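You operate a simulated robot arm through the tools that you are given. There is no shell and no other tool. Be economical: measure what you need, move in short steps, check, and stop when the job is done.

You run a simulated robot arm. Do the job below in one go: nothing can be reset, and whatever is moved stays where it is left.

Task
Add the tray's yellow and orange tomatoes to the lane carton and pen it between the purple stops.
Fine: the tray on the narrow table; use free cells; slide the N31 stop out, slide the carton up to it, then slide the N30 stop out.
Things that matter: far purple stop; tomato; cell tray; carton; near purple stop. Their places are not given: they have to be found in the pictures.

Only the result counts: the job must be done as asked and must still hold three seconds after the hand-in. Knocking over, shifting, dropping, spilling or breaking anything else fails it.

Robot
A 6-joint arm with a two-finger parallel gripper, fixed in place. Base frame: the origin is at the foot of the arm, x ahead of it, y to its left, z up. Readings come in m, degrees, newtons and seconds.
With the tool pointing down near the work surface it reaches from about 0.1 to 0.64 m from the base axis. Its first joint turns from -66.0 to 66.0 degrees. Payload 2.45 kg.
The tool frame sits at the grasp point between the pads (the TCP): z along the fingers, y along the line on which they close. The tips reach 0.024 m beyond it. The gripper opens to 0.068 m. The fingers are 0.017 m wide and 0.01 m thick; the gripper's body (0.04 by 0.07 m) begins 0.041 m behind the TCP.
Orientation is that of the tool frame in the base frame, as a unit quaternion [w, x, y, z]. With the fingers straight down and closing along the base's y, the tool's x points along the base's -x, its y along +y and its z along -z.

Tools
- The arm moves only by the tool jog_arm. Its argument "commands" is a list of rows, each a list of 7 numbers: the shift along the tool's x, y, z in units of 25 mm (1.0 is 25 mm), then the turn, a rotation vector about the tool's x, y, z in units of 8 degrees (1.0 is 8 degrees), then the opening, from 0 (shut) to 1 (fully open). In form: [[x, y, z, rx, ry, rz, gripper], ...]. A call has 1 to 10 rows; each row shifts and turns the commanded pose from where the row before left it, along the tool's axes as they then stand. A call with a number of a shift or a turn outside -1 to 1 is refused whole. A row lasts 0.2 s, in which the tool goes at most 0.05 m and 8.6 degrees; a call with a longer step from one row to the next is refused whole, and so is a gripper value outside its range. A pose out of reach is approached as far as the arm can. The call stops where the force on the tool passes 90 N (or 10 N more than at its start, if that is more) or the arm is blocked; 0.2 s more then pass. The fingers move at their own pace (about 0.108 m/s each) and stop on an object; they squeeze with about 42 N. The grip force told is the motor's: it shows also when the fingers shut on nothing. Time passes only in rows, and 0.2 s behind the last, so rows that do not move let the fingers close. It gives the time, the measured TCP pose, the force on the tool (base axes), the opening and the grip force at its end, in the units of the frame above (readings bear some noise), and new pictures: "views" is both (left out), scene, wrist or none.
- Cameras (640 x 400 px; columns grow to the right, rows downward): "scene" is fixed at [0.1494, 0.4158, 1.4383]; the picture's right is [-0.86, -0.51, 0.00], its down [-0.41, 0.69, -0.60] and it looks along [0.31, -0.52, -0.80] (base axes); focal length 376 px, centre (320, 200). "wrist" rides on the gripper at [0.084, 0.011, -0.075] in the tool frame; the picture's right is [-0.13, 0.99, 0.00], its down [-0.60, -0.08, -0.79] and it looks along [-0.79, -0.10, 0.61] (tool axes); focal length 251 px, centre (320, 200).
- point_at(camera, pixels): there is no depth. For up to 12 entries [column, row, z] of the newest picture of that camera ("zoom" is the newest enlarged one), the place [x, y] in the base frame at which the ray of that pixel passes the height z, good to about 0.002 m. It takes no simulated time.
- inspect(camera, box): a new picture of the part [left, top, right, bottom] of that camera's present view, enlarged. It takes no simulated time.
- sign_off(): hands the job in; it is judged then, once.

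Go step by step. Measure first, check grasps and placings, and put right what went wrong. The budget is 80 turns and 200 pictures, counting those below and the enlarged ones. Unless the task says otherwise, let go and move clear before handing in, and close with one line.

The tools are called as a command line: name --pt "numbers of a row" for each row, then --argument value for the rest, lists and objects as JSON in quotes. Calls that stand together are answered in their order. jog_arm: Moves the arm, as the interface text tells. Its arguments: {"type":"object","properties":{"commands":{"type":"array","items":{"type":"array","items":{"type":"number"}}},"views":{"type":"string","enum":["both","scene","wrist","none"]}},"required":["commands"]} The other tools are called the same way: point_at (camera, pixels) gives the place at which the rays of pixels pass given heights; inspect (camera, box) takes an enlarged picture of a part of a camera's view; sign_off () hands the job in.

At the start:

```text
t: 0.0
eef_pos: [0.3708, -0.2284, 0.8533]
orientation: [0.0, 0.0, 1.0, 0.0]
force: [-0.1, -0.6, 0.3]
width: 0.0679
finger_force: 0.1
```

scene: 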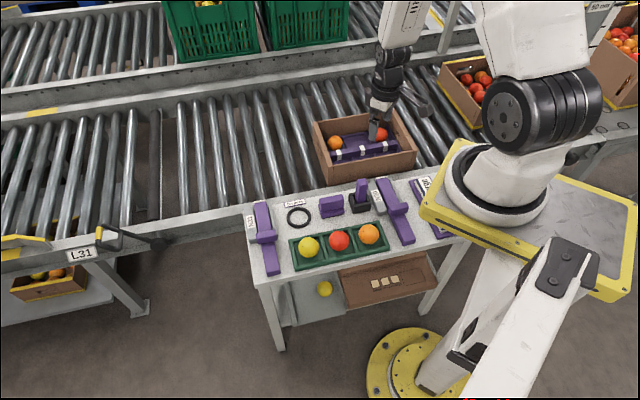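
wrist: 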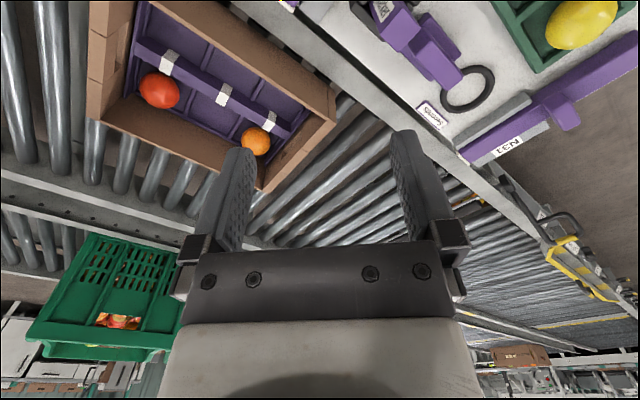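

The scene shows the tray near (338,243) with yellow (308,247), red (339,240) and orange (369,234) tomatoes, purple stops at (265,238) and (395,210), and the carton at (362,145). I'll zoom in first.

inspect --camera "scene" --box '[230, 160, 470, 310]'

inspect --camera "scene" --box '[280, 80, 440, 200]'

inspect --camera "wrist" --box '[340, 0, 640, 190]'

inspect --camera "wrist" --box '[80, 0, 360, 190]'

```text
2.67 times, centred on (350, 235) of scene
```

zoom: 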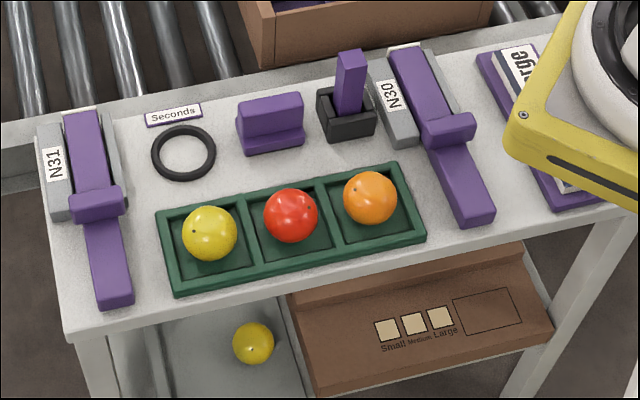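

```text
3.33 times, centred on (360, 140) of scene
```

zoom: 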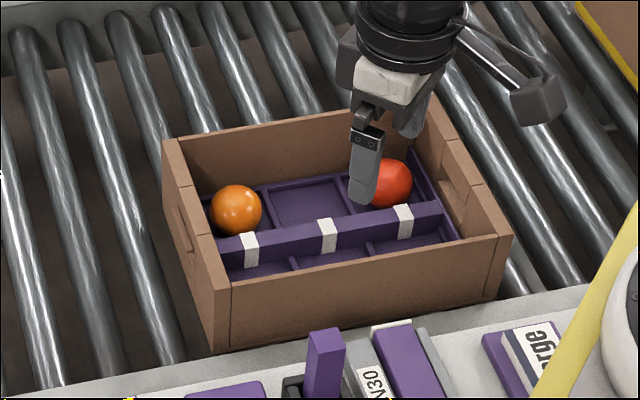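

```text
2.11 times, centred on (490, 95) of wrist
```

zoom: 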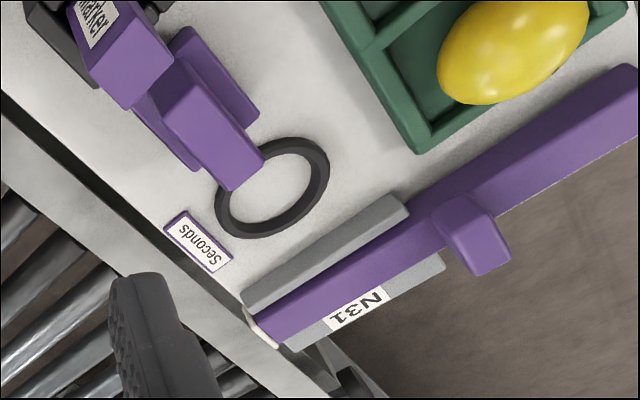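

```text
2.11 times, centred on (220, 95) of wrist
```

zoom: 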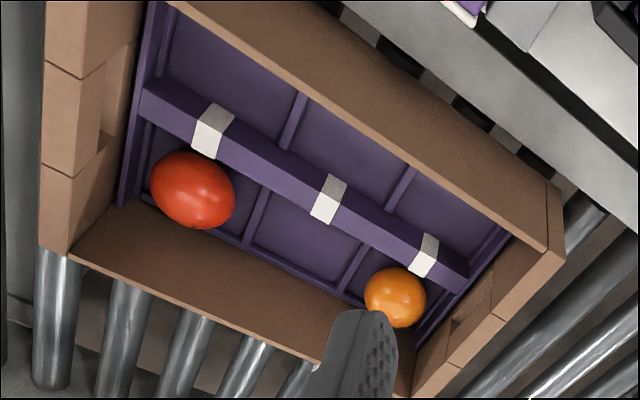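

The carton has a 2x3 insert with 4 free cells: the middle one in the far row and three in the near row. The stops are purple bars in grey guides, so I'll measure positions next.

point_at --camera "scene" --pixels '[[308, 246, 0.57], [339, 239, 0.57], [369, 233, 0.57], [256, 203, 0.56], [276, 274, 0.56], [267, 236, 0.58], [380, 180, 0.56], [412, 242, 0.56], [399, 209, 0.58], [245, 207, 0.54], [256, 284, 0.54]]'

point_at --camera "scene" --pixels '[[312, 124, 0.6], [387, 110, 0.6], [416, 151, 0.6], [334, 177, 0.6], [334, 183, 0.54], [338, 132, 0.56], [380, 126, 0.56], [250, 216, 0.54], [360, 197, 0.54], [260, 206, 0.54], [430, 178, 0.54], [160, 240, 0.5]]'

point_at --camera "wrist" --pixels '[[158, 92, 0.56], [256, 142, 0.56], [90, 115, 0.6], [265, 190, 0.6], [335, 118, 0.6], [463, 158, 0.56], [638, 50, 0.56], [560, 110, 0.58]]'

```text
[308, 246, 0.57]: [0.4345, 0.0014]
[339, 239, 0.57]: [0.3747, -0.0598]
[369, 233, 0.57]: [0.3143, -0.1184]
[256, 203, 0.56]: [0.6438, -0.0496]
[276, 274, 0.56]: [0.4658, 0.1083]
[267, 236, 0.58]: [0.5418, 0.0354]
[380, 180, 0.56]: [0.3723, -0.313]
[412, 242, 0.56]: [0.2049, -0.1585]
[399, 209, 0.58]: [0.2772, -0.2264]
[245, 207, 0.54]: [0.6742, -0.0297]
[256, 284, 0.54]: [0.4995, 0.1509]
```

```text
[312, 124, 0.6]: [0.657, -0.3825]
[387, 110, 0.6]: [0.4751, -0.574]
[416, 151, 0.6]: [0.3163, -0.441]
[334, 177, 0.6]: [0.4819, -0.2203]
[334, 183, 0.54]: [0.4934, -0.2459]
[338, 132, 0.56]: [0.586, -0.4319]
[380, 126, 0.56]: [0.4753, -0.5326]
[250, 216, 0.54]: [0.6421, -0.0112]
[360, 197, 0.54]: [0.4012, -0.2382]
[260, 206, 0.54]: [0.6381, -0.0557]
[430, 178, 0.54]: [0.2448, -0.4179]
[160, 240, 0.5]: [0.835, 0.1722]
```

```text
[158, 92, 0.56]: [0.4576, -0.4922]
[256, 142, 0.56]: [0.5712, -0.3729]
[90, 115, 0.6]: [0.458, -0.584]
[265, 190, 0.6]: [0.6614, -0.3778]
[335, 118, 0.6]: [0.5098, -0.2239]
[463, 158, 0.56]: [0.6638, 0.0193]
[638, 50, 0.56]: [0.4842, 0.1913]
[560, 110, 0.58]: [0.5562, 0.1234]
```

The two cameras disagree at z=0.56, so the table is probably higher than that. I'll triangulate matched points at two heights.

point_at --camera "scene" --pixels '[[334.6, 143, 0.6], [381, 135, 0.6], [308.7, 247.3, 0.6], [313, 123, 0.6], [391.6, 110, 0.6], [417, 150.6, 0.6], [333, 167, 0.6], [295, 201, 0.6], [299, 217, 0.6], [328.6, 185.7, 0.6], [261, 202, 0.6]]'

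point_at --camera "wrist" --pixels '[[255.5, 141, 0.6], [159.3, 90.2, 0.6], [581, 23.9, 0.6], [328, 87, 0.6], [88, 118, 0.6], [432, 117, 0.6], [467, 89, 0.6], [463, 157, 0.6]]'

```text
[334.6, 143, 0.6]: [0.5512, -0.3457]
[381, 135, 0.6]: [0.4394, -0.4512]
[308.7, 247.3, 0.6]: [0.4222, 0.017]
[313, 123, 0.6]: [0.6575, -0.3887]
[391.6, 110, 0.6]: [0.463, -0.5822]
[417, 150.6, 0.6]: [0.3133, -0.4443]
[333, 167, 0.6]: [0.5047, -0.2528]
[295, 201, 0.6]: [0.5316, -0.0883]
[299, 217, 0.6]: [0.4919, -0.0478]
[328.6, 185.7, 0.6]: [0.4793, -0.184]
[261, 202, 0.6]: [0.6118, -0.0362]
```

```text
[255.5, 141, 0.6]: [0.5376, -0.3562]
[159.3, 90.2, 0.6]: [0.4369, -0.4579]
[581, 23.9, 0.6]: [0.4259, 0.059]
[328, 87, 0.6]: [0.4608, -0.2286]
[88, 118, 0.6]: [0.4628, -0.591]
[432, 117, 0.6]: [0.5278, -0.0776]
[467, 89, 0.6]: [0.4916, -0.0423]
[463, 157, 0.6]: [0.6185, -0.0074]
```

Triangulation puts the table top at about z=0.605, the tomato centres at about 0.63 and the carton rim at about 0.6. Next I'll move over the tray for a closer look.

jog_arm --pt "0.4 1 0.26 0 0 0 0.85" --pt "0.4 1 0.26 0 0 0 0.85" --pt "0.4 1 0.26 0 0 0 0.85" --pt "0.4 1 0.26 0 0 0 0.85" --pt "0.4 1 0.26 0 0 0 0.85" --pt "0.4 1 0.26 0 0 0 0.85" --pt "0.4 1 0.26 0 0 0 0.85" --pt "0.4 1 0.26 0 0 0 0.85"

```text
t: 1.8
eef_pos: [0.2897, -0.0275, 0.8003]
orientation: [0.0, 0.002, 1.0, 0.001]
force: [0.3, 0.4, 0.2]
width: 0.0578
finger_force: 0.0
```

scene: 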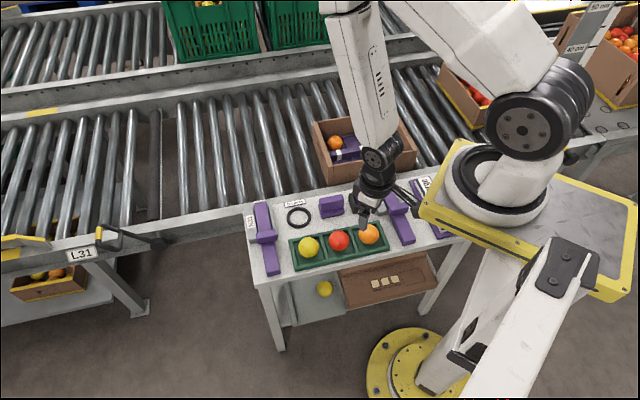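
wrist: 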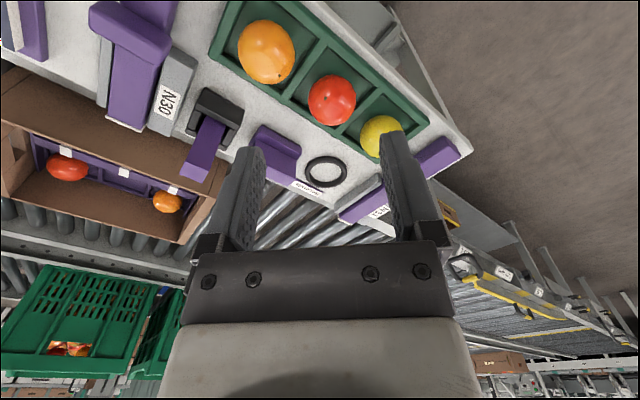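

All three tray tomatoes are in view, with orange at (266,52), red at (332,100) and yellow at (381,136). I'll zoom in and triangulate.

inspect --camera "wrist" --box '[70, 0, 310, 150]'

inspect --camera "wrist" --box '[240, 40, 480, 230]'

point_at --camera "wrist" --pixels '[[266, 52, 0.63], [332, 100, 0.63], [381, 136, 0.63], [209, 56, 0.625], [288, 0, 0.625], [430, 122, 0.625], [370, 157, 0.625], [66, 167, 0.58], [168, 201, 0.58]]'

point_at --camera "scene" --pixels '[[369, 234, 0.63], [339.4, 240.5, 0.63], [308.7, 247.3, 0.63], [289, 239.5, 0.625], [379, 221, 0.625], [390, 249, 0.625], [296, 271, 0.625]]'

```text
2.67 times, centred on (190, 75) of wrist
```

zoom: 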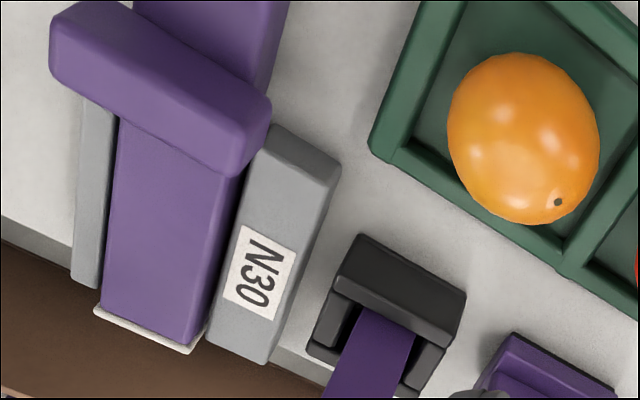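

```text
2.11 times, centred on (360, 135) of wrist
```

zoom: 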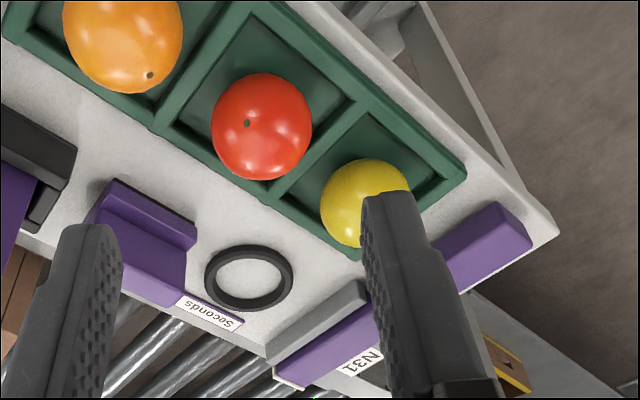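

```text
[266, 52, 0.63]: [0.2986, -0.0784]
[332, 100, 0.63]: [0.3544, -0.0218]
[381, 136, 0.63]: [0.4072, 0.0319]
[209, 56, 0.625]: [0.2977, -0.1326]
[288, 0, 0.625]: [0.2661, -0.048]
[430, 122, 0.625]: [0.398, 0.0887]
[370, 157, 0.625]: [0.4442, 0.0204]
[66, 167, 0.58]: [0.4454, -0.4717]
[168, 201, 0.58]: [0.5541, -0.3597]
```

```text
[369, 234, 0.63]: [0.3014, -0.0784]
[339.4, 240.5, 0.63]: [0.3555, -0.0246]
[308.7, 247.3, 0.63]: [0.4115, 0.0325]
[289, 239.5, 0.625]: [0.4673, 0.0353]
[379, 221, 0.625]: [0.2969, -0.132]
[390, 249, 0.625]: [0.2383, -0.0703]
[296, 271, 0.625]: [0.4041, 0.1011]
```

Both cameras agree at z=0.63, giving orange (0.300,-0.078) and yellow (0.410,0.032). I'll go above orange, closing along base y, which is the cell's diagonal, and then check.

jog_arm --pt "-0.21 -1 0 0 0 0 0.89" --pt "-0.2 -1.0 1 0 0 0 0.89" --pt "0 0 1 0 0 0 0.89" --pt "0 0 1 0 0 0 0.89" --pt "0 0 1 0 0 0 0.89" --pt "0 0 0 0 0 0 0.89"

```text
t: 3.2
eef_pos: [0.2997, -0.0778, 0.7015]
orientation: [0.0, 0.0, 1.0, 0.0]
force: [-0.7, -0.4, -0.1]
width: 0.0606
finger_force: 0.1
```

scene: 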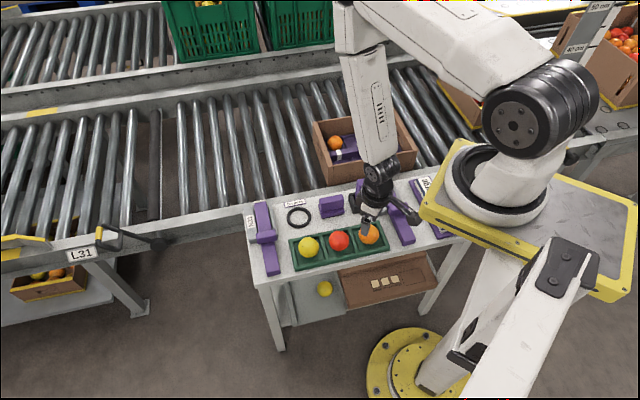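
wrist: 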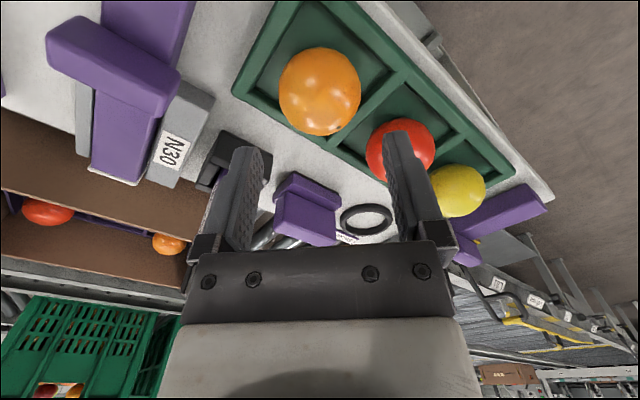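

Orange is at (320,92), between the fingers. I'll check its position once more.

point_at --camera "wrist" --pixels '[[320, 92, 0.63], [320, 92, 0.635], [279, 92, 0.63], [361, 92, 0.63], [500, 178, 0.62], [233, 88, 0.62], [458, 190, 0.63]]'

```text
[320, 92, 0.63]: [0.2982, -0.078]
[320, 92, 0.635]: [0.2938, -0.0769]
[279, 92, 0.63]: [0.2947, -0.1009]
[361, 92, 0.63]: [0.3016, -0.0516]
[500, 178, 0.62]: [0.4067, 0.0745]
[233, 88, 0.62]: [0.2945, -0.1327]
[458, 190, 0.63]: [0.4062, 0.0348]
```

The tomato is centred at (0.299,-0.078) with a diameter of about 0.05. I'll lower to z≈0.641 and grip.

jog_arm --pt "0 0 1 0 0 0 0.89" --pt "0 0 1 0 0 0 0.89" --pt "0 0 0.42 0 0 0 0.89" --pt "0 0 0 0 0 0 0.89" --pt "0 0 0 0 0 0 0" --pt "0 0 0 0 0 0 0" --pt "0 0 0 0 0 0 0" --views "wrist"

```text
t: 4.8
eef_pos: [0.3003, -0.0783, 0.6412]
orientation: [0.0, 0.0, 1.0, 0.0]
force: [-0.9, -0.1, -0.5]
width: 0.051
finger_force: 15.6
```

wrist: 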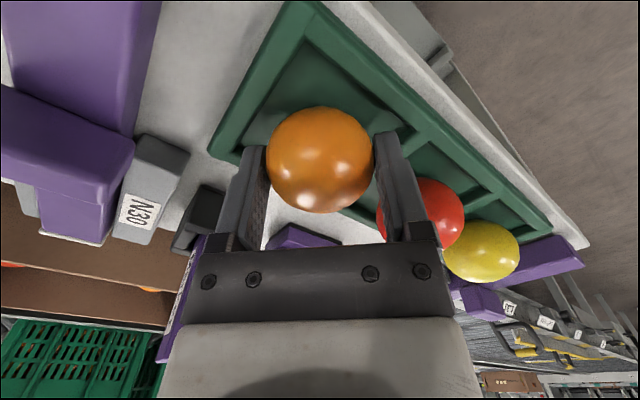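

The orange tomato is held (width 0.051). I'll lift it and travel to view the carton from above.

jog_arm --pt "0 0 -0.5 0 0 0 0" --pt "0 0 -1 0 0 0 0" --pt "0 0 -1 0 0 0 0" --pt "0 0 -1 0 0 0 0" --pt "0 0 -1 0 0 0 0" --pt "0 0 -1 0 0 0 0" --views "none"

jog_arm --pt "-0.44 -0.97 0 0 0 0 0" --pt "-0.44 -0.97 0 0 0 0 0" --pt "-0.44 -0.97 0 0 0 0 0" --pt "-0.44 -0.97 0 0 0 0 0" --pt "-0.44 -0.97 0 0 0 0 0" --pt "-0.44 -0.97 0 0 0 0 0" --pt "-0.44 -0.97 0 0 0 0 0" --pt "-0.44 -0.97 0 0 0 0 0" --pt "-0.44 -0.97 0 0 0 0 0" --pt "-0.44 -0.97 0 0 0 0 0"

```text
t: 6.2
eef_pos: [0.2995, -0.0786, 0.7789]
orientation: [0.0, 0.0, 1.0, 0.001]
force: [0.1, 0.4, 0.2]
width: 0.051
finger_force: 16.0
```

```text
t: 8.4
eef_pos: [0.4096, -0.3203, 0.778]
orientation: [0.0, -0.001, 1.0, 0.0]
force: [-0.1, -0.1, -0.5]
width: 0.0509
finger_force: 15.2
```

scene: 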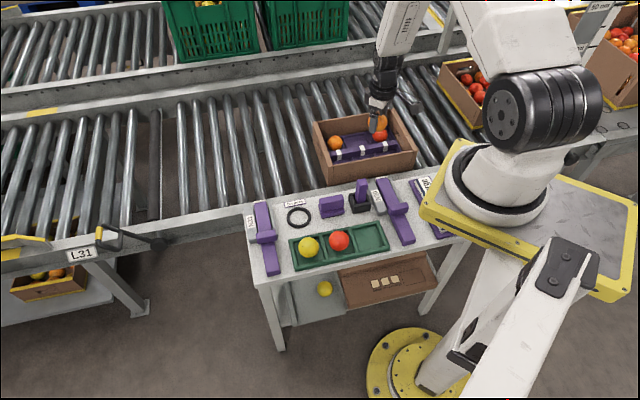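
wrist: 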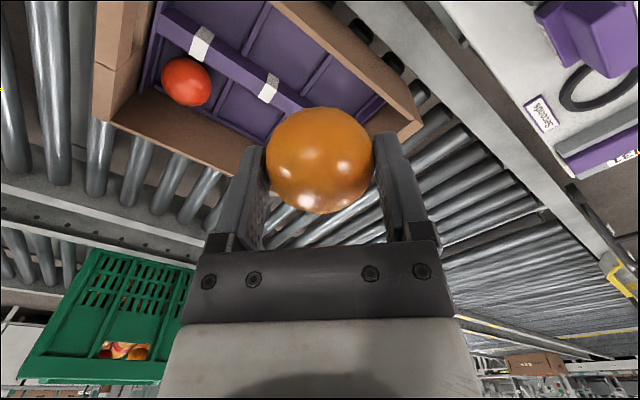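

The carton's near row is visible in the upper middle of the wrist view. I'll zoom in on it and on the scene view.

inspect --camera "wrist" --box '[90, 0, 430, 190]'

inspect --camera "scene" --box '[300, 95, 428, 195]'

```text
1.88 times, centred on (260, 95) of wrist
```

zoom: 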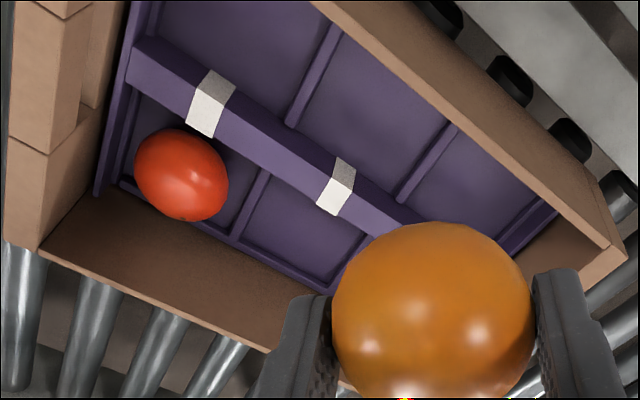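

```text
4.00 times, centred on (364, 145) of scene
```

zoom: 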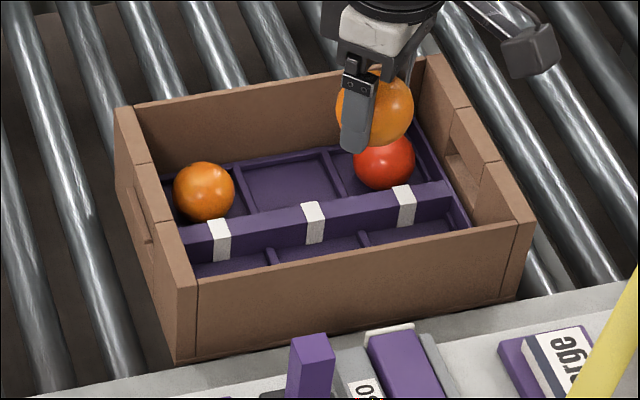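

I'll triangulate the tabs, corners and red tomato using both cameras.

point_at --camera "scene" --pixels '[[380.3, 135.5, 0.58], [384.75, 146.5, 0.58], [362.25, 150.5, 0.58], [331, 166.5, 0.6], [391.5, 109.5, 0.6], [416.5, 150, 0.6], [314, 122.5, 0.6], [335, 142.8, 0.58], [328.5, 185, 0.54]]'

point_at --camera "wrist" --pixels '[[186.2, 82, 0.58], [202, 42.9, 0.58], [269, 87.5, 0.58], [421, 121, 0.6], [110, 119, 0.6], [245, 53.5, 0.56], [268, 1.9, 0.56], [302.5, 95, 0.56], [331.8, 56.7, 0.56], [381, 98, 0.56], [366, 119, 0.56], [410.5, 117.9, 0.6]]'

```text
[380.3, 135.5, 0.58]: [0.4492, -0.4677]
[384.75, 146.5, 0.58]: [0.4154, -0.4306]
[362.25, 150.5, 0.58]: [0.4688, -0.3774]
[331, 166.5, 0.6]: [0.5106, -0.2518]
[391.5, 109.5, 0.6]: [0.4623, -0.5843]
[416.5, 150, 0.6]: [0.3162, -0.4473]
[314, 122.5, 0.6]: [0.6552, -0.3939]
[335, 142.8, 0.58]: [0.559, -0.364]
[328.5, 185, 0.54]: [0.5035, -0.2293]
```

```text
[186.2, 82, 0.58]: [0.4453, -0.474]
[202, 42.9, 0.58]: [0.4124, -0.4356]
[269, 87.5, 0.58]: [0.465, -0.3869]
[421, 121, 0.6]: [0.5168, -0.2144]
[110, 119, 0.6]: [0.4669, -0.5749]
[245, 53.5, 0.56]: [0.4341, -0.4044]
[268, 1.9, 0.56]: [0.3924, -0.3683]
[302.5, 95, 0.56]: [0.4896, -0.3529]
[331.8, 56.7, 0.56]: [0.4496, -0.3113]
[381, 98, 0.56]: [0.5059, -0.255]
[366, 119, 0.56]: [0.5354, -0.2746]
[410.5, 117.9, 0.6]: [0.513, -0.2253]
```

The carton rim is at z≈0.632 and tomato centres in the cells are at about 0.573. In lane axes (u along, v across) the near-row cells are at u = -0.018, 0.058 and 0.136 with v≈0.568. I'll yaw 45° so the fingers close along the lane, then go above the +u end cell.

jog_arm --pt "0 0 0 0 0 0.9375 0" --pt "0 0 0 0 0 0.9375 0" --pt "0 0 0 0 0 0.9375 0" --pt "0 0 0 0 0 0.9375 0" --pt "0 0 0 0 0 0.9375 0" --pt "0 0 0 0 0 0.9375 0" --pt "-0.69 0.96 0 0 0 0 0" --pt "-0.69 0.96 0 0 0 0 0" --pt "-0.69 0.96 0 0 0 0 0" --pt "0 0 1 0 0 0 0"

```text
t: 10.6
eef_pos: [0.4994, -0.3058, 0.7529]
orientation: [0.0, 0.382, 0.924, 0.0]
force: [0.1, 0.4, -1.4]
width: 0.0509
finger_force: 16.2
```

scene: 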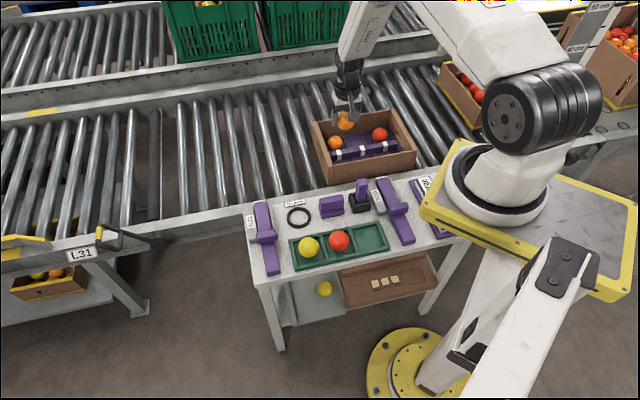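
wrist: 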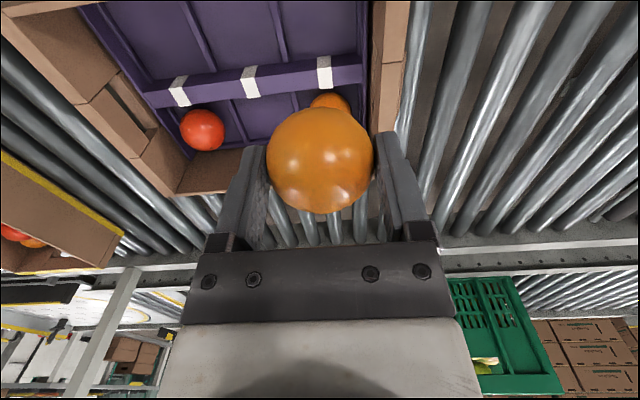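

The view is now square to the carton, and the end cell lies between the divider at (275,30) and the rim at (360,30), above the tab bar at row 85. I'll verify its position.

point_at --camera "wrist" --pixels '[[271, 3, 0.56], [284, 58, 0.56], [358, 5, 0.56], [358, 50, 0.56], [324, 55, 0.58], [324, 88, 0.575], [373, 10, 0.56], [190, 10, 0.56], [210, 65, 0.56]]'

inspect --camera "wrist" --box '[200, 0, 420, 130]'

```text
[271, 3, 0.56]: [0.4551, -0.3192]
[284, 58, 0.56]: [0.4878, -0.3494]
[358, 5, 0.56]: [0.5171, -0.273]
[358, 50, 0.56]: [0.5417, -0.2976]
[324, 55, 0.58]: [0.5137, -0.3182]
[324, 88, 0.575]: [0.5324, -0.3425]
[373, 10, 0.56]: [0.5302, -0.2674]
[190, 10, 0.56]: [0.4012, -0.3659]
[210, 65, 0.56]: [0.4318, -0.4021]
```

```text
2.91 times, centred on (310, 65) of wrist
```

zoom: 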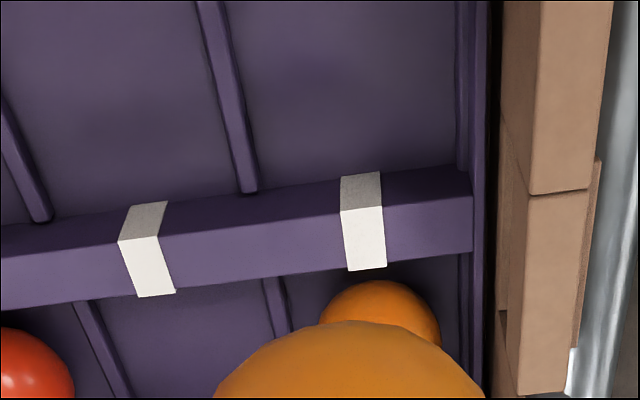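

The cell centre is u≈0.135, v≈0.558. I'll shift 11 mm toward the base and lower the tomato into the cell.

jog_arm --pt "0.46 -0.08 0 0 0 0 0" --pt "0 0 1 0 0 0 0" --pt "0 0 1 0 0 0 0" --pt "0 0 1 0 0 0 0" --pt "0 0 1 0 0 0 0" --pt "0 0 1 0 0 0 0" --pt "0 0 0.6 0 0 0 0" --pt "0 0 0.6 0 0 0 0" --pt "0 0 0.16 0 0 0 0" --pt "0 0 0 0 0 0 0"

```text
t: 12.8
eef_pos: [0.4879, -0.2992, 0.5946]
orientation: [0.0, 0.382, 0.924, 0.0]
force: [1.0, -0.9, -0.2]
width: 0.0508
finger_force: 16.4
```

scene: 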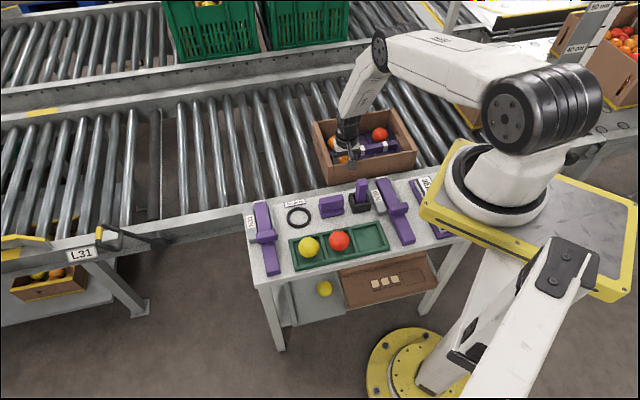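
wrist: 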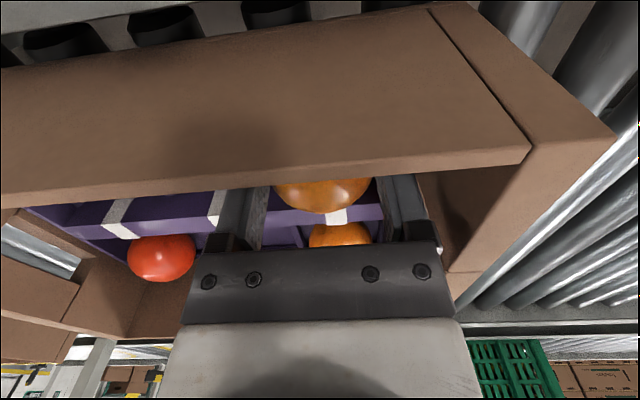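

There is no contact yet. I'll lower slowly, about 6 mm more.

jog_arm --pt "0 0 0.12 0 0 0 0" --pt "0 0 0.12 0 0 0 0" --pt "0 0 0 0 0 0 0" --views "none"

```text
t: 13.6
eef_pos: [0.4883, -0.2994, 0.5876]
orientation: [0.0, 0.383, 0.924, 0.001]
force: [-0.2, 0.0, -0.7]
width: 0.0506
finger_force: 16.1
```

Still no contact, with the bottom of the tomato about 3 mm above the floor. I'll lower a touch, open slightly, wait and rise.

jog_arm --pt "0 0 0.1 0 0 0 0" --pt "0 0 0 0 0 0 0.78" --pt "0 0 0 0 0 0 0.84" --pt "0 0 0 0 0 0 0.84" --pt "0 0 -0.5 0 0 0 0.84" --pt "0 0 -1 0 0 0 0.84" --pt "0 0 -1 0 0 0 0.84" --pt "0 0 -1 0 0 0 0.84" --pt "0 0 -1 0 0 0 0.84" --pt "0 0 -1 0 0 0 0.84"

inspect --camera "scene" --box '[300, 95, 428, 195]'

```text
t: 15.8
eef_pos: [0.4883, -0.299, 0.7242]
orientation: [-0.001, 0.383, 0.924, 0.0]
force: [-0.5, -0.1, 0.3]
width: 0.0571
finger_force: 0.1
```

scene: 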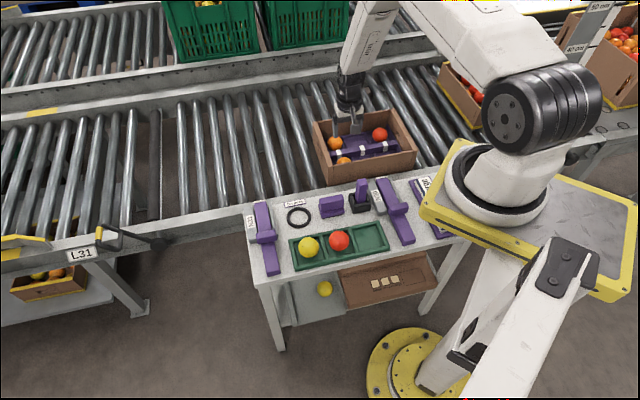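
wrist: 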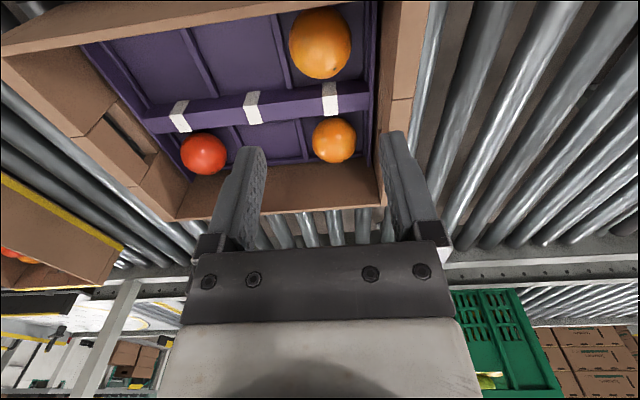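

```text
4.00 times, centred on (364, 145) of scene
```

zoom: 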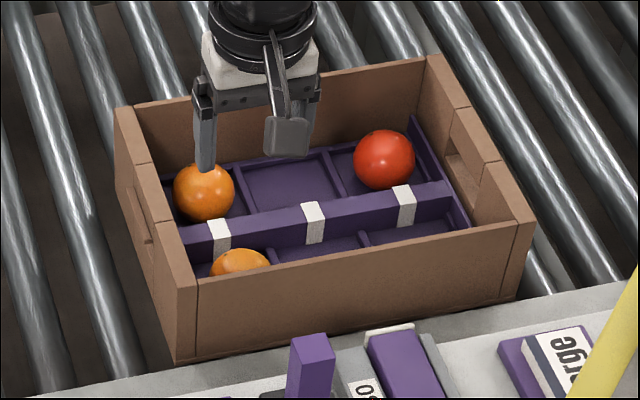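

Orange sits properly in the near-row +u cell. Next I'll lift, travel to the yellow tomato and turn back to the diagonal grip.

jog_arm --pt "0 0 -1 0 0 0 0.89" --pt "0.3 0 -1 0 0 0 0.89" --pt "1 0.64 0 0 0 0 0.89" --pt "1 0.64 0 0 0 0 0.89" --pt "1 0.64 0 0 0 0 0.89" --pt "1 0.64 0 0 0 0 0.89" --pt "1 0.64 0 0 0 0 0.89" --pt "1 0.64 0 0 0 0 0.89" --pt "1 0.64 0 0 0 0 0.89" --pt "1 0.64 0 0 0 0 0.89" --views "none"

jog_arm --pt "1 0.64 0 0 0 0 0.89" --pt "1 0.64 0 0 0 0 0.89" --pt "1 0.64 0 0 0 0 0.89" --pt "0.3 0.1 0 0 0 0 0.89" --pt "0 0 0 0 0 -0.9375 0.89" --pt "0 0 0 0 0 -0.9375 0.89" --pt "0 0 0 0 0 -0.9375 0.89" --pt "0 0 0 0 0 -0.9375 0.89" --pt "0 0 0 0 0 -0.9375 0.89" --pt "0 0 0 0 0 -0.9375 0.89"

```text
t: 18.0
eef_pos: [0.4313, -0.0621, 0.7731]
orientation: [0.0, 0.383, 0.924, 0.0]
force: [0.6, -0.1, 0.5]
width: 0.0606
finger_force: 0.0
```

```text
t: 20.2
eef_pos: [0.4086, 0.0329, 0.7732]
orientation: [0.001, -0.002, 1.0, 0.0]
force: [0.7, 0.6, -0.7]
width: 0.0604
finger_force: 0.0
```

scene: 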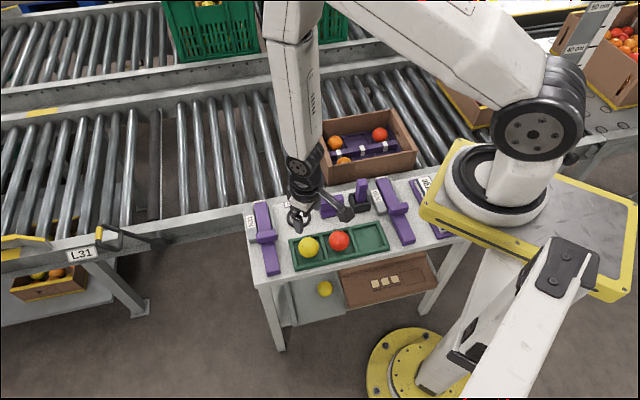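
wrist: 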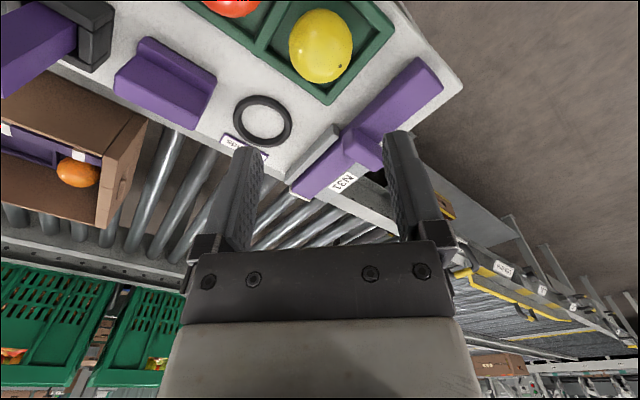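

The yellow tomato is at (321,46) in the wrist view. I'll check its position and study the N31 stop at the same time.

point_at --camera "wrist" --pixels '[[321, 46, 0.63], [289, 46, 0.63], [353, 46, 0.63], [300, 193, 0.624], [290, 185, 0.605], [443, 82, 0.62], [417, 57, 0.62], [374, 145, 0.65]]'

inspect --camera "wrist" --box '[260, 40, 480, 230]'

```text
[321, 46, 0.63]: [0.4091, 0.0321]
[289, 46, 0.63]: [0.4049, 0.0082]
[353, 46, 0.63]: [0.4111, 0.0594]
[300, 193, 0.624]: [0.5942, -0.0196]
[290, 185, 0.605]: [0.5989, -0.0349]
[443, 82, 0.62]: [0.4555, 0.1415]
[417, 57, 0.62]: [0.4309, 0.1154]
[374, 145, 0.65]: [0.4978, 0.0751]
```

```text
2.11 times, centred on (370, 135) of wrist
```

zoom: 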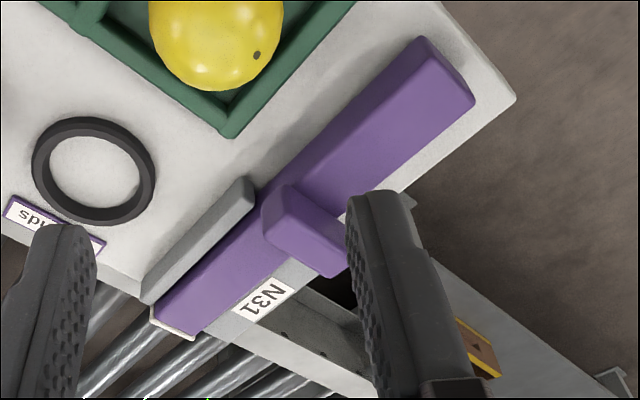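

Alignment is good, so I'll descend to 0.641 and grip.

jog_arm --pt "0 0 1 0 0 0 0.89" --pt "0 0 1 0 0 0 0.89" --pt "0 0 1 0 0 0 0.89" --pt "0 0 1 0 0 0 0.89" --pt "0 0 1 0 0 0 0.89" --pt "0 0 0.28 0 0 0 0.89" --pt "0 0 0 0 0 0 0.89" --pt "0 0 0 0 0 0 0" --pt "0 0 0 0 0 0 0" --pt "0 0 0 0 0 0 0" --views "wrist"

```text
t: 22.4
eef_pos: [0.4091, 0.0314, 0.6404]
orientation: [0.0, 0.0, 1.0, -0.001]
force: [-0.5, -0.8, 0.4]
width: 0.0508
finger_force: 15.9
```

wrist: 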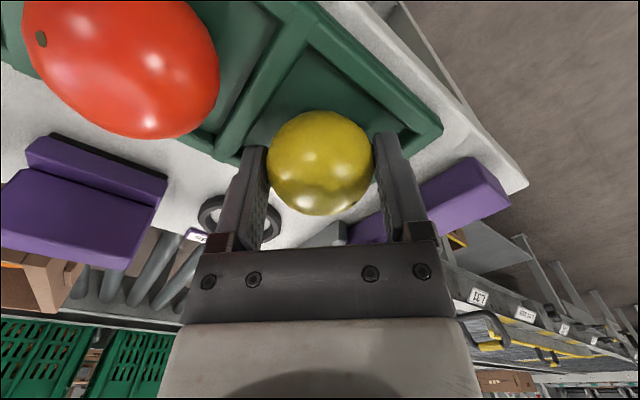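

Yellow is held. I'll lift, yaw 45°, and travel over the -u end cell of the near row.

jog_arm --pt "0 0 -0.5 0 0 0 0" --pt "0 0 -1 0 0 0 0" --pt "0 0 -1 0 0 0.9375 0" --pt "0 0 -1 0 0 0.9375 0" --pt "0 0 -1 0 0 0.9375 0" --pt "0 0 -1 0 0 0.9375 0" --pt "0 0 0 0 0 0.9375 0" --pt "0 0 0 0 0 0.9375 0" --pt "-0.831 -0.943 0 0 0 0 0" --pt "-0.831 -0.943 0 0 0 0 0" --views "none"

jog_arm --pt "-0.831 -0.943 0 0 0 0 0" --pt "-0.831 -0.943 0 0 0 0 0" --pt "-0.831 -0.943 0 0 0 0 0" --pt "-0.831 -0.943 0 0 0 0 0" --pt "-0.831 -0.943 0 0 0 0 0" --pt "-0.831 -0.943 0 0 0 0 0" --pt "-0.831 -0.943 0 0 0 0 0" --pt "-0.831 -0.943 0 0 0 0 0" --pt "-0.831 -0.943 0 0 0 0 0" --pt "-0.831 -0.943 0 0 0 0 0" --views "none"

jog_arm --pt "-0.831 -0.943 0 0 0 0 0" --pt "-0.831 -0.943 0 0 0 0 0" --pt "0 0 0 0 0 0 0"

```text
t: 24.6
eef_pos: [0.405, -0.0303, 0.7792]
orientation: [0.0, 0.383, 0.924, 0.0]
force: [0.9, -0.1, -0.8]
width: 0.0508
finger_force: 15.8
```

```text
t: 26.8
eef_pos: [0.3856, -0.3447, 0.7774]
orientation: [0.0, 0.383, 0.924, 0.0]
force: [0.1, -0.1, 0.4]
width: 0.0509
finger_force: 16.2
```

```text
t: 27.6
eef_pos: [0.3829, -0.408, 0.7788]
orientation: [0.0, 0.383, 0.924, 0.0]
force: [-0.7, 1.0, -1.9]
width: 0.0509
finger_force: 15.5
```

scene: 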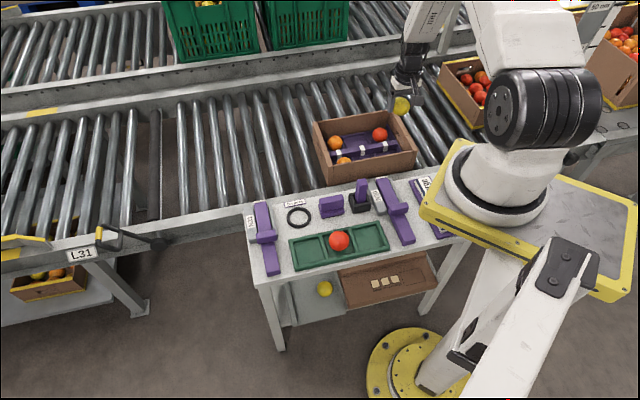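
wrist: 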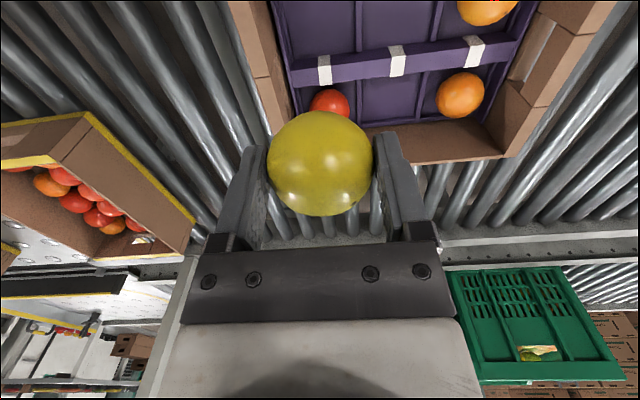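

I'll check the -u end cell, which lies between the rim near (280,20) and the divider near (360,20).

point_at --camera "wrist" --pixels '[[285, 30, 0.56], [359, 4, 0.56], [359, 40, 0.56], [325, 57, 0.58], [270, 30, 0.56], [437, 20, 0.56]]'

inspect --camera "wrist" --box '[230, 0, 450, 130]'

```text
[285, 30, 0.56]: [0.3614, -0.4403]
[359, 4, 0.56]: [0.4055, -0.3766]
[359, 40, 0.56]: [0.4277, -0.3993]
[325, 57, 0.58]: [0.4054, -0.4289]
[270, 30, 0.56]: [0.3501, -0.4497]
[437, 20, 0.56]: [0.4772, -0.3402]
```

```text
2.91 times, centred on (340, 65) of wrist
```

zoom: 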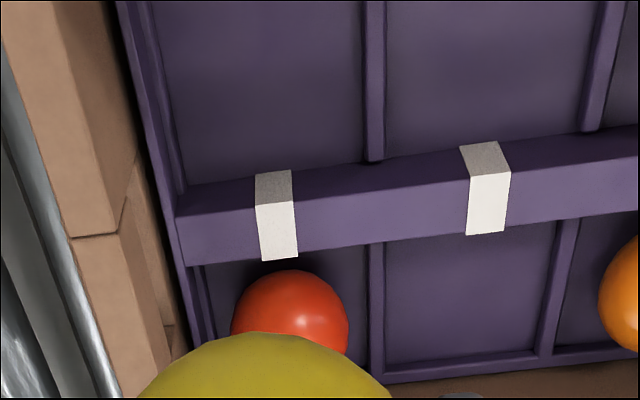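

The cell centre is u≈-0.018, and the TCP is right over it. I'll lower to 0.585 and release.

jog_arm --pt "0 0 1 0 0 0 0" --pt "0 0 1 0 0 0 0" --pt "0 0 1 0 0 0 0" --pt "0 0 1 0 0 0 0" --pt "0 0 1 0 0 0 0" --pt "0 0 1 0 0 0 0" --pt "0 0 0.8 0 0 0 0" --pt "0 0 0.6 0 0 0 0" --pt "0 0 0.3 0 0 0 0" --pt "0 0 0 0 0 0 0" --views "none"

jog_arm --pt "0 0 0.06 0 0 0 0" --pt "0 0 0 0 0 0 0.78" --pt "0 0 0 0 0 0 0.84" --pt "0 0 0 0 0 0 0.84" --pt "0 0 -0.5 0 0 0 0.84" --pt "0 0 -1 0 0 0 0.84" --pt "0 0 -1 0 0 0 0.84" --pt "0 0 -1 0 0 0 0.84" --pt "0 0 -1 0 0 0 0.84" --pt "0 0 -1 0 0 0 0.84"

```text
t: 29.8
eef_pos: [0.3821, -0.4078, 0.5859]
orientation: [0.0, 0.383, 0.924, 0.0]
force: [0.3, -0.7, 0.0]
width: 0.0506
finger_force: 15.9
```

```text
t: 32.0
eef_pos: [0.3803, -0.4071, 0.7233]
orientation: [0.0, 0.383, 0.924, 0.0]
force: [0.3, 0.3, -0.6]
width: 0.057
finger_force: 0.0
```

scene: 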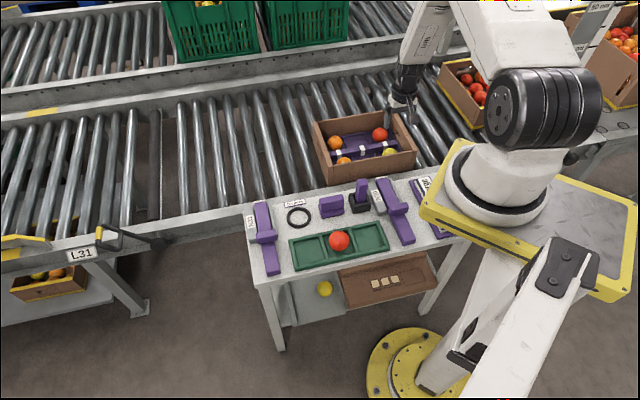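
wrist: 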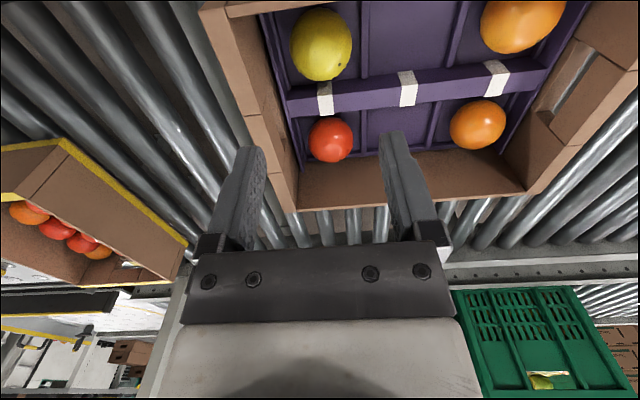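

Both tomatoes are seated. Next I'll travel to the N31 stop and turn so the fingers close across the lane, gripping its handle.

jog_arm --pt "0 0 -1 0 0 0 0.84" --pt "0 0 -1 0 0 0 0.84" --pt "0.625 1 0 0 0 0 1" --pt "0.625 1 0 0 0 0 1" --pt "0.625 1 0 0 0 0 1" --pt "0.625 1 0 0 0 0 1" --pt "0.625 1 0 0 0 0 1" --pt "0.625 1 0 0 0 0 1" --pt "0.625 1 0 0 0 0 1" --pt "0.625 1 0 0 0 0 1" --views "none"

jog_arm --pt "0.625 1 0 0 0 0 1" --pt "0.625 1 0 0 0 0 1" --pt "0.625 1 0 0 0 0 1" --pt "0.625 1 0 0 0 0 1" --pt "0.625 1 0 0 0 0 1" --pt "0.625 1 0 0 0 0 1" --pt "0.625 1 0 0 0 0 1" --pt "0 0 0 0 0 -0.9375 1" --pt "0 0 0 0 0 -0.9375 1" --pt "0 0 0 0 0 -0.9375 1" --views "none"

jog_arm --pt "0 0 0 0 0 -0.9375 1" --pt "0 0 0 0 0 -0.9375 1" --pt "0 0 0 0 0 -0.9375 1" --pt "0 0 0 0 0 -0.9375 1" --pt "0 0 0 0 0 -0.9375 1" --pt "0 0 0 0 0 -0.9375 1" --pt "0 0 0 0 0 -0.9375 1" --pt "0 0 0 0 0 -0.9375 1" --pt "0 0 0 0 0 -0.9375 1" --pt "0 0 0 0 0 0 1"

```text
t: 34.2
eef_pos: [0.4335, -0.1793, 0.7723]
orientation: [0.0, 0.383, 0.924, -0.001]
force: [0.1, 0.7, -0.6]
width: 0.0684
finger_force: 0.1
```

```text
t: 36.4
eef_pos: [0.482, 0.0228, 0.7718]
orientation: [0.0, 0.194, 0.981, 0.0]
force: [-0.1, 0.4, -0.4]
width: 0.0681
finger_force: 0.0
```

```text
t: 38.6
eef_pos: [0.4803, 0.022, 0.7723]
orientation: [0.0, -0.383, 0.924, 0.0]
force: [0.6, -0.3, 0.6]
width: 0.0681
finger_force: 0.1
```

scene: 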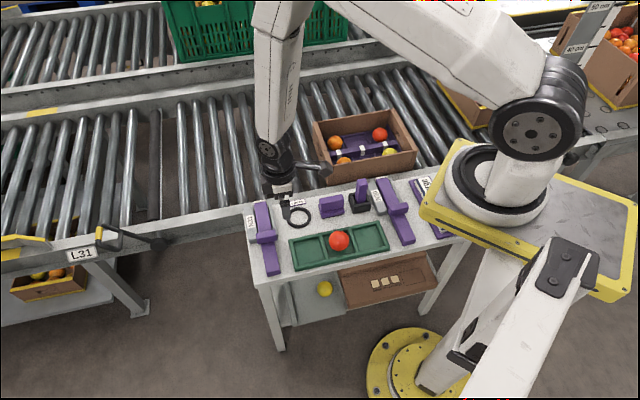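
wrist: 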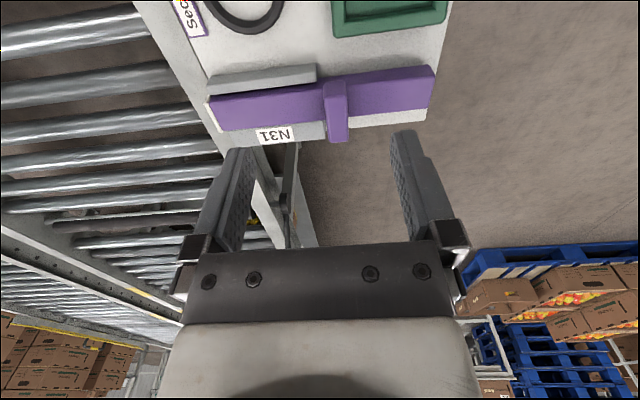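

The N31 bar is now seen side-on, with its handle at (336,110). I'll zoom in and measure.

inspect --camera "wrist" --box '[190, 40, 450, 160]'

point_at --camera "wrist" --pixels '[[324, 88, 0.65], [346, 85, 0.65], [330, 140, 0.65], [348, 138, 0.65], [210, 110, 0.625], [434, 68, 0.625], [434, 105, 0.625], [205, 80, 0.62], [316, 66, 0.62]]'

inspect --camera "scene" --box '[235, 185, 315, 285]'

```text
2.46 times, centred on (320, 100) of wrist
```

zoom: 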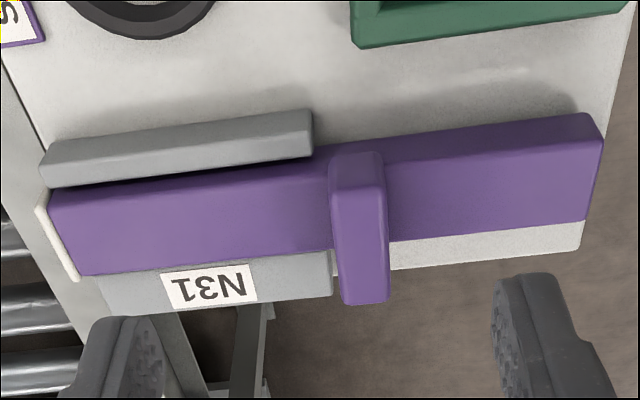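

```text
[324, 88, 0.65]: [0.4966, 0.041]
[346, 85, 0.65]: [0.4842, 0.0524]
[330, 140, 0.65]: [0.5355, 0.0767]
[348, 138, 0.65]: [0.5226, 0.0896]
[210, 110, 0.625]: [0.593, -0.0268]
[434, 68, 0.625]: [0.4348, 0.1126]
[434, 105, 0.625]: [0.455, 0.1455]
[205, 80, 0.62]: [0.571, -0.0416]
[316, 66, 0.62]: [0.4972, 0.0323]
```

```text
4.00 times, centred on (275, 235) of scene
```

zoom: 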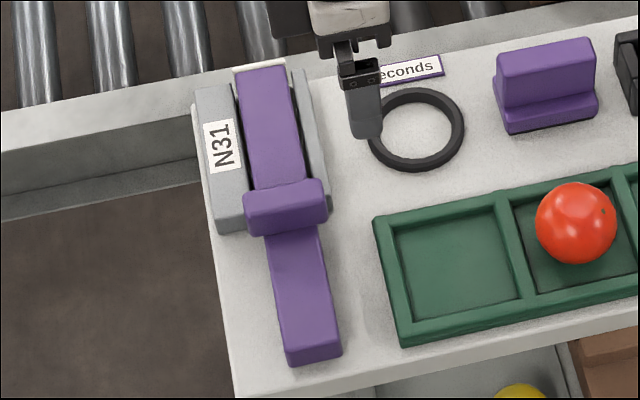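

I'll triangulate the handle's top face and the guides.

point_at --camera "wrist" --pixels '[[337.2, 118.3, 0.63], [337.2, 118.3, 0.66], [325, 92, 0.65], [345, 92, 0.65], [329.5, 141.5, 0.65], [347.5, 139, 0.65], [325, 137, 0.62], [325, 137, 0.64]]'

point_at --camera "scene" --pixels '[[266.5, 234.5, 0.63], [266.5, 234.5, 0.66], [256.5, 233.5, 0.65], [275.5, 230, 0.65], [249, 243, 0.62], [249, 243, 0.64]]'

```text
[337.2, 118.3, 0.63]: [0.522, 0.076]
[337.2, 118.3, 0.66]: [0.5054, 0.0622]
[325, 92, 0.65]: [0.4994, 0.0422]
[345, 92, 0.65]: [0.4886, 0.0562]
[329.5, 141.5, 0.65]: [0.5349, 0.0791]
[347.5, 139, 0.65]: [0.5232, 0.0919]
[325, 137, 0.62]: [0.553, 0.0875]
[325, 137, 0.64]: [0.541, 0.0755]
```

```text
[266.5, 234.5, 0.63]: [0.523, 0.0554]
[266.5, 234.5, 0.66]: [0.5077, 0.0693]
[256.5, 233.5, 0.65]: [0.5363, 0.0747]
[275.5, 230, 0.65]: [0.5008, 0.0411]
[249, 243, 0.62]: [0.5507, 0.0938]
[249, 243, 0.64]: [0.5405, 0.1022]
```

The handle top is at z≈0.652, centred u≈0.408, v≈0.315, and about 18 mm wide across v. I'll move over it and lower the fingers to just above the bar.

jog_arm --pt "-0.7 0.12 0 0 0 0 1" --pt "-0.7 0.12 0 0 0 0 1" --pt "-0.7 0.12 0 0 0 0 1" --pt "0 0 1 0 0 0 1" --pt "0 0 1 0 0 0 1" --pt "0 0 1 0 0 0 1" --pt "0 0 1 0 0 0 1" --pt "0 0 0.5 0 0 0 1" --pt "0 0 0 0 0 0 1"

```text
t: 40.6
eef_pos: [0.5113, 0.0654, 0.6592]
orientation: [0.001, -0.383, 0.924, 0.0]
force: [0.1, -0.3, 0.0]
width: 0.0681
finger_force: 0.0
```

scene: 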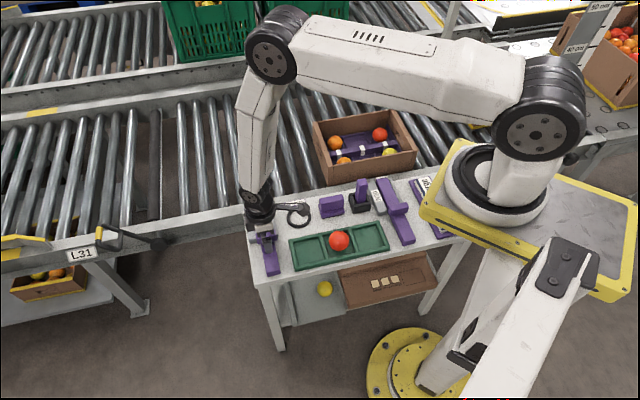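
wrist: 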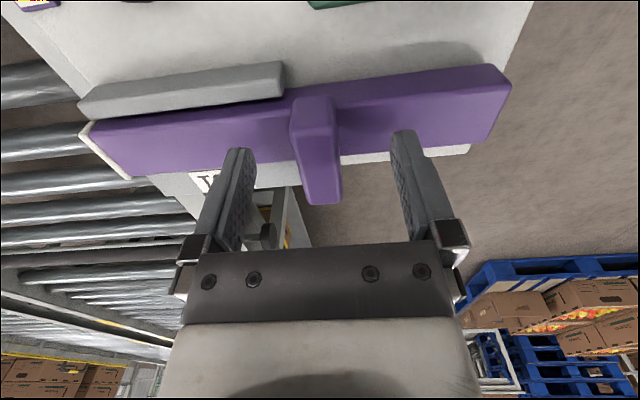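

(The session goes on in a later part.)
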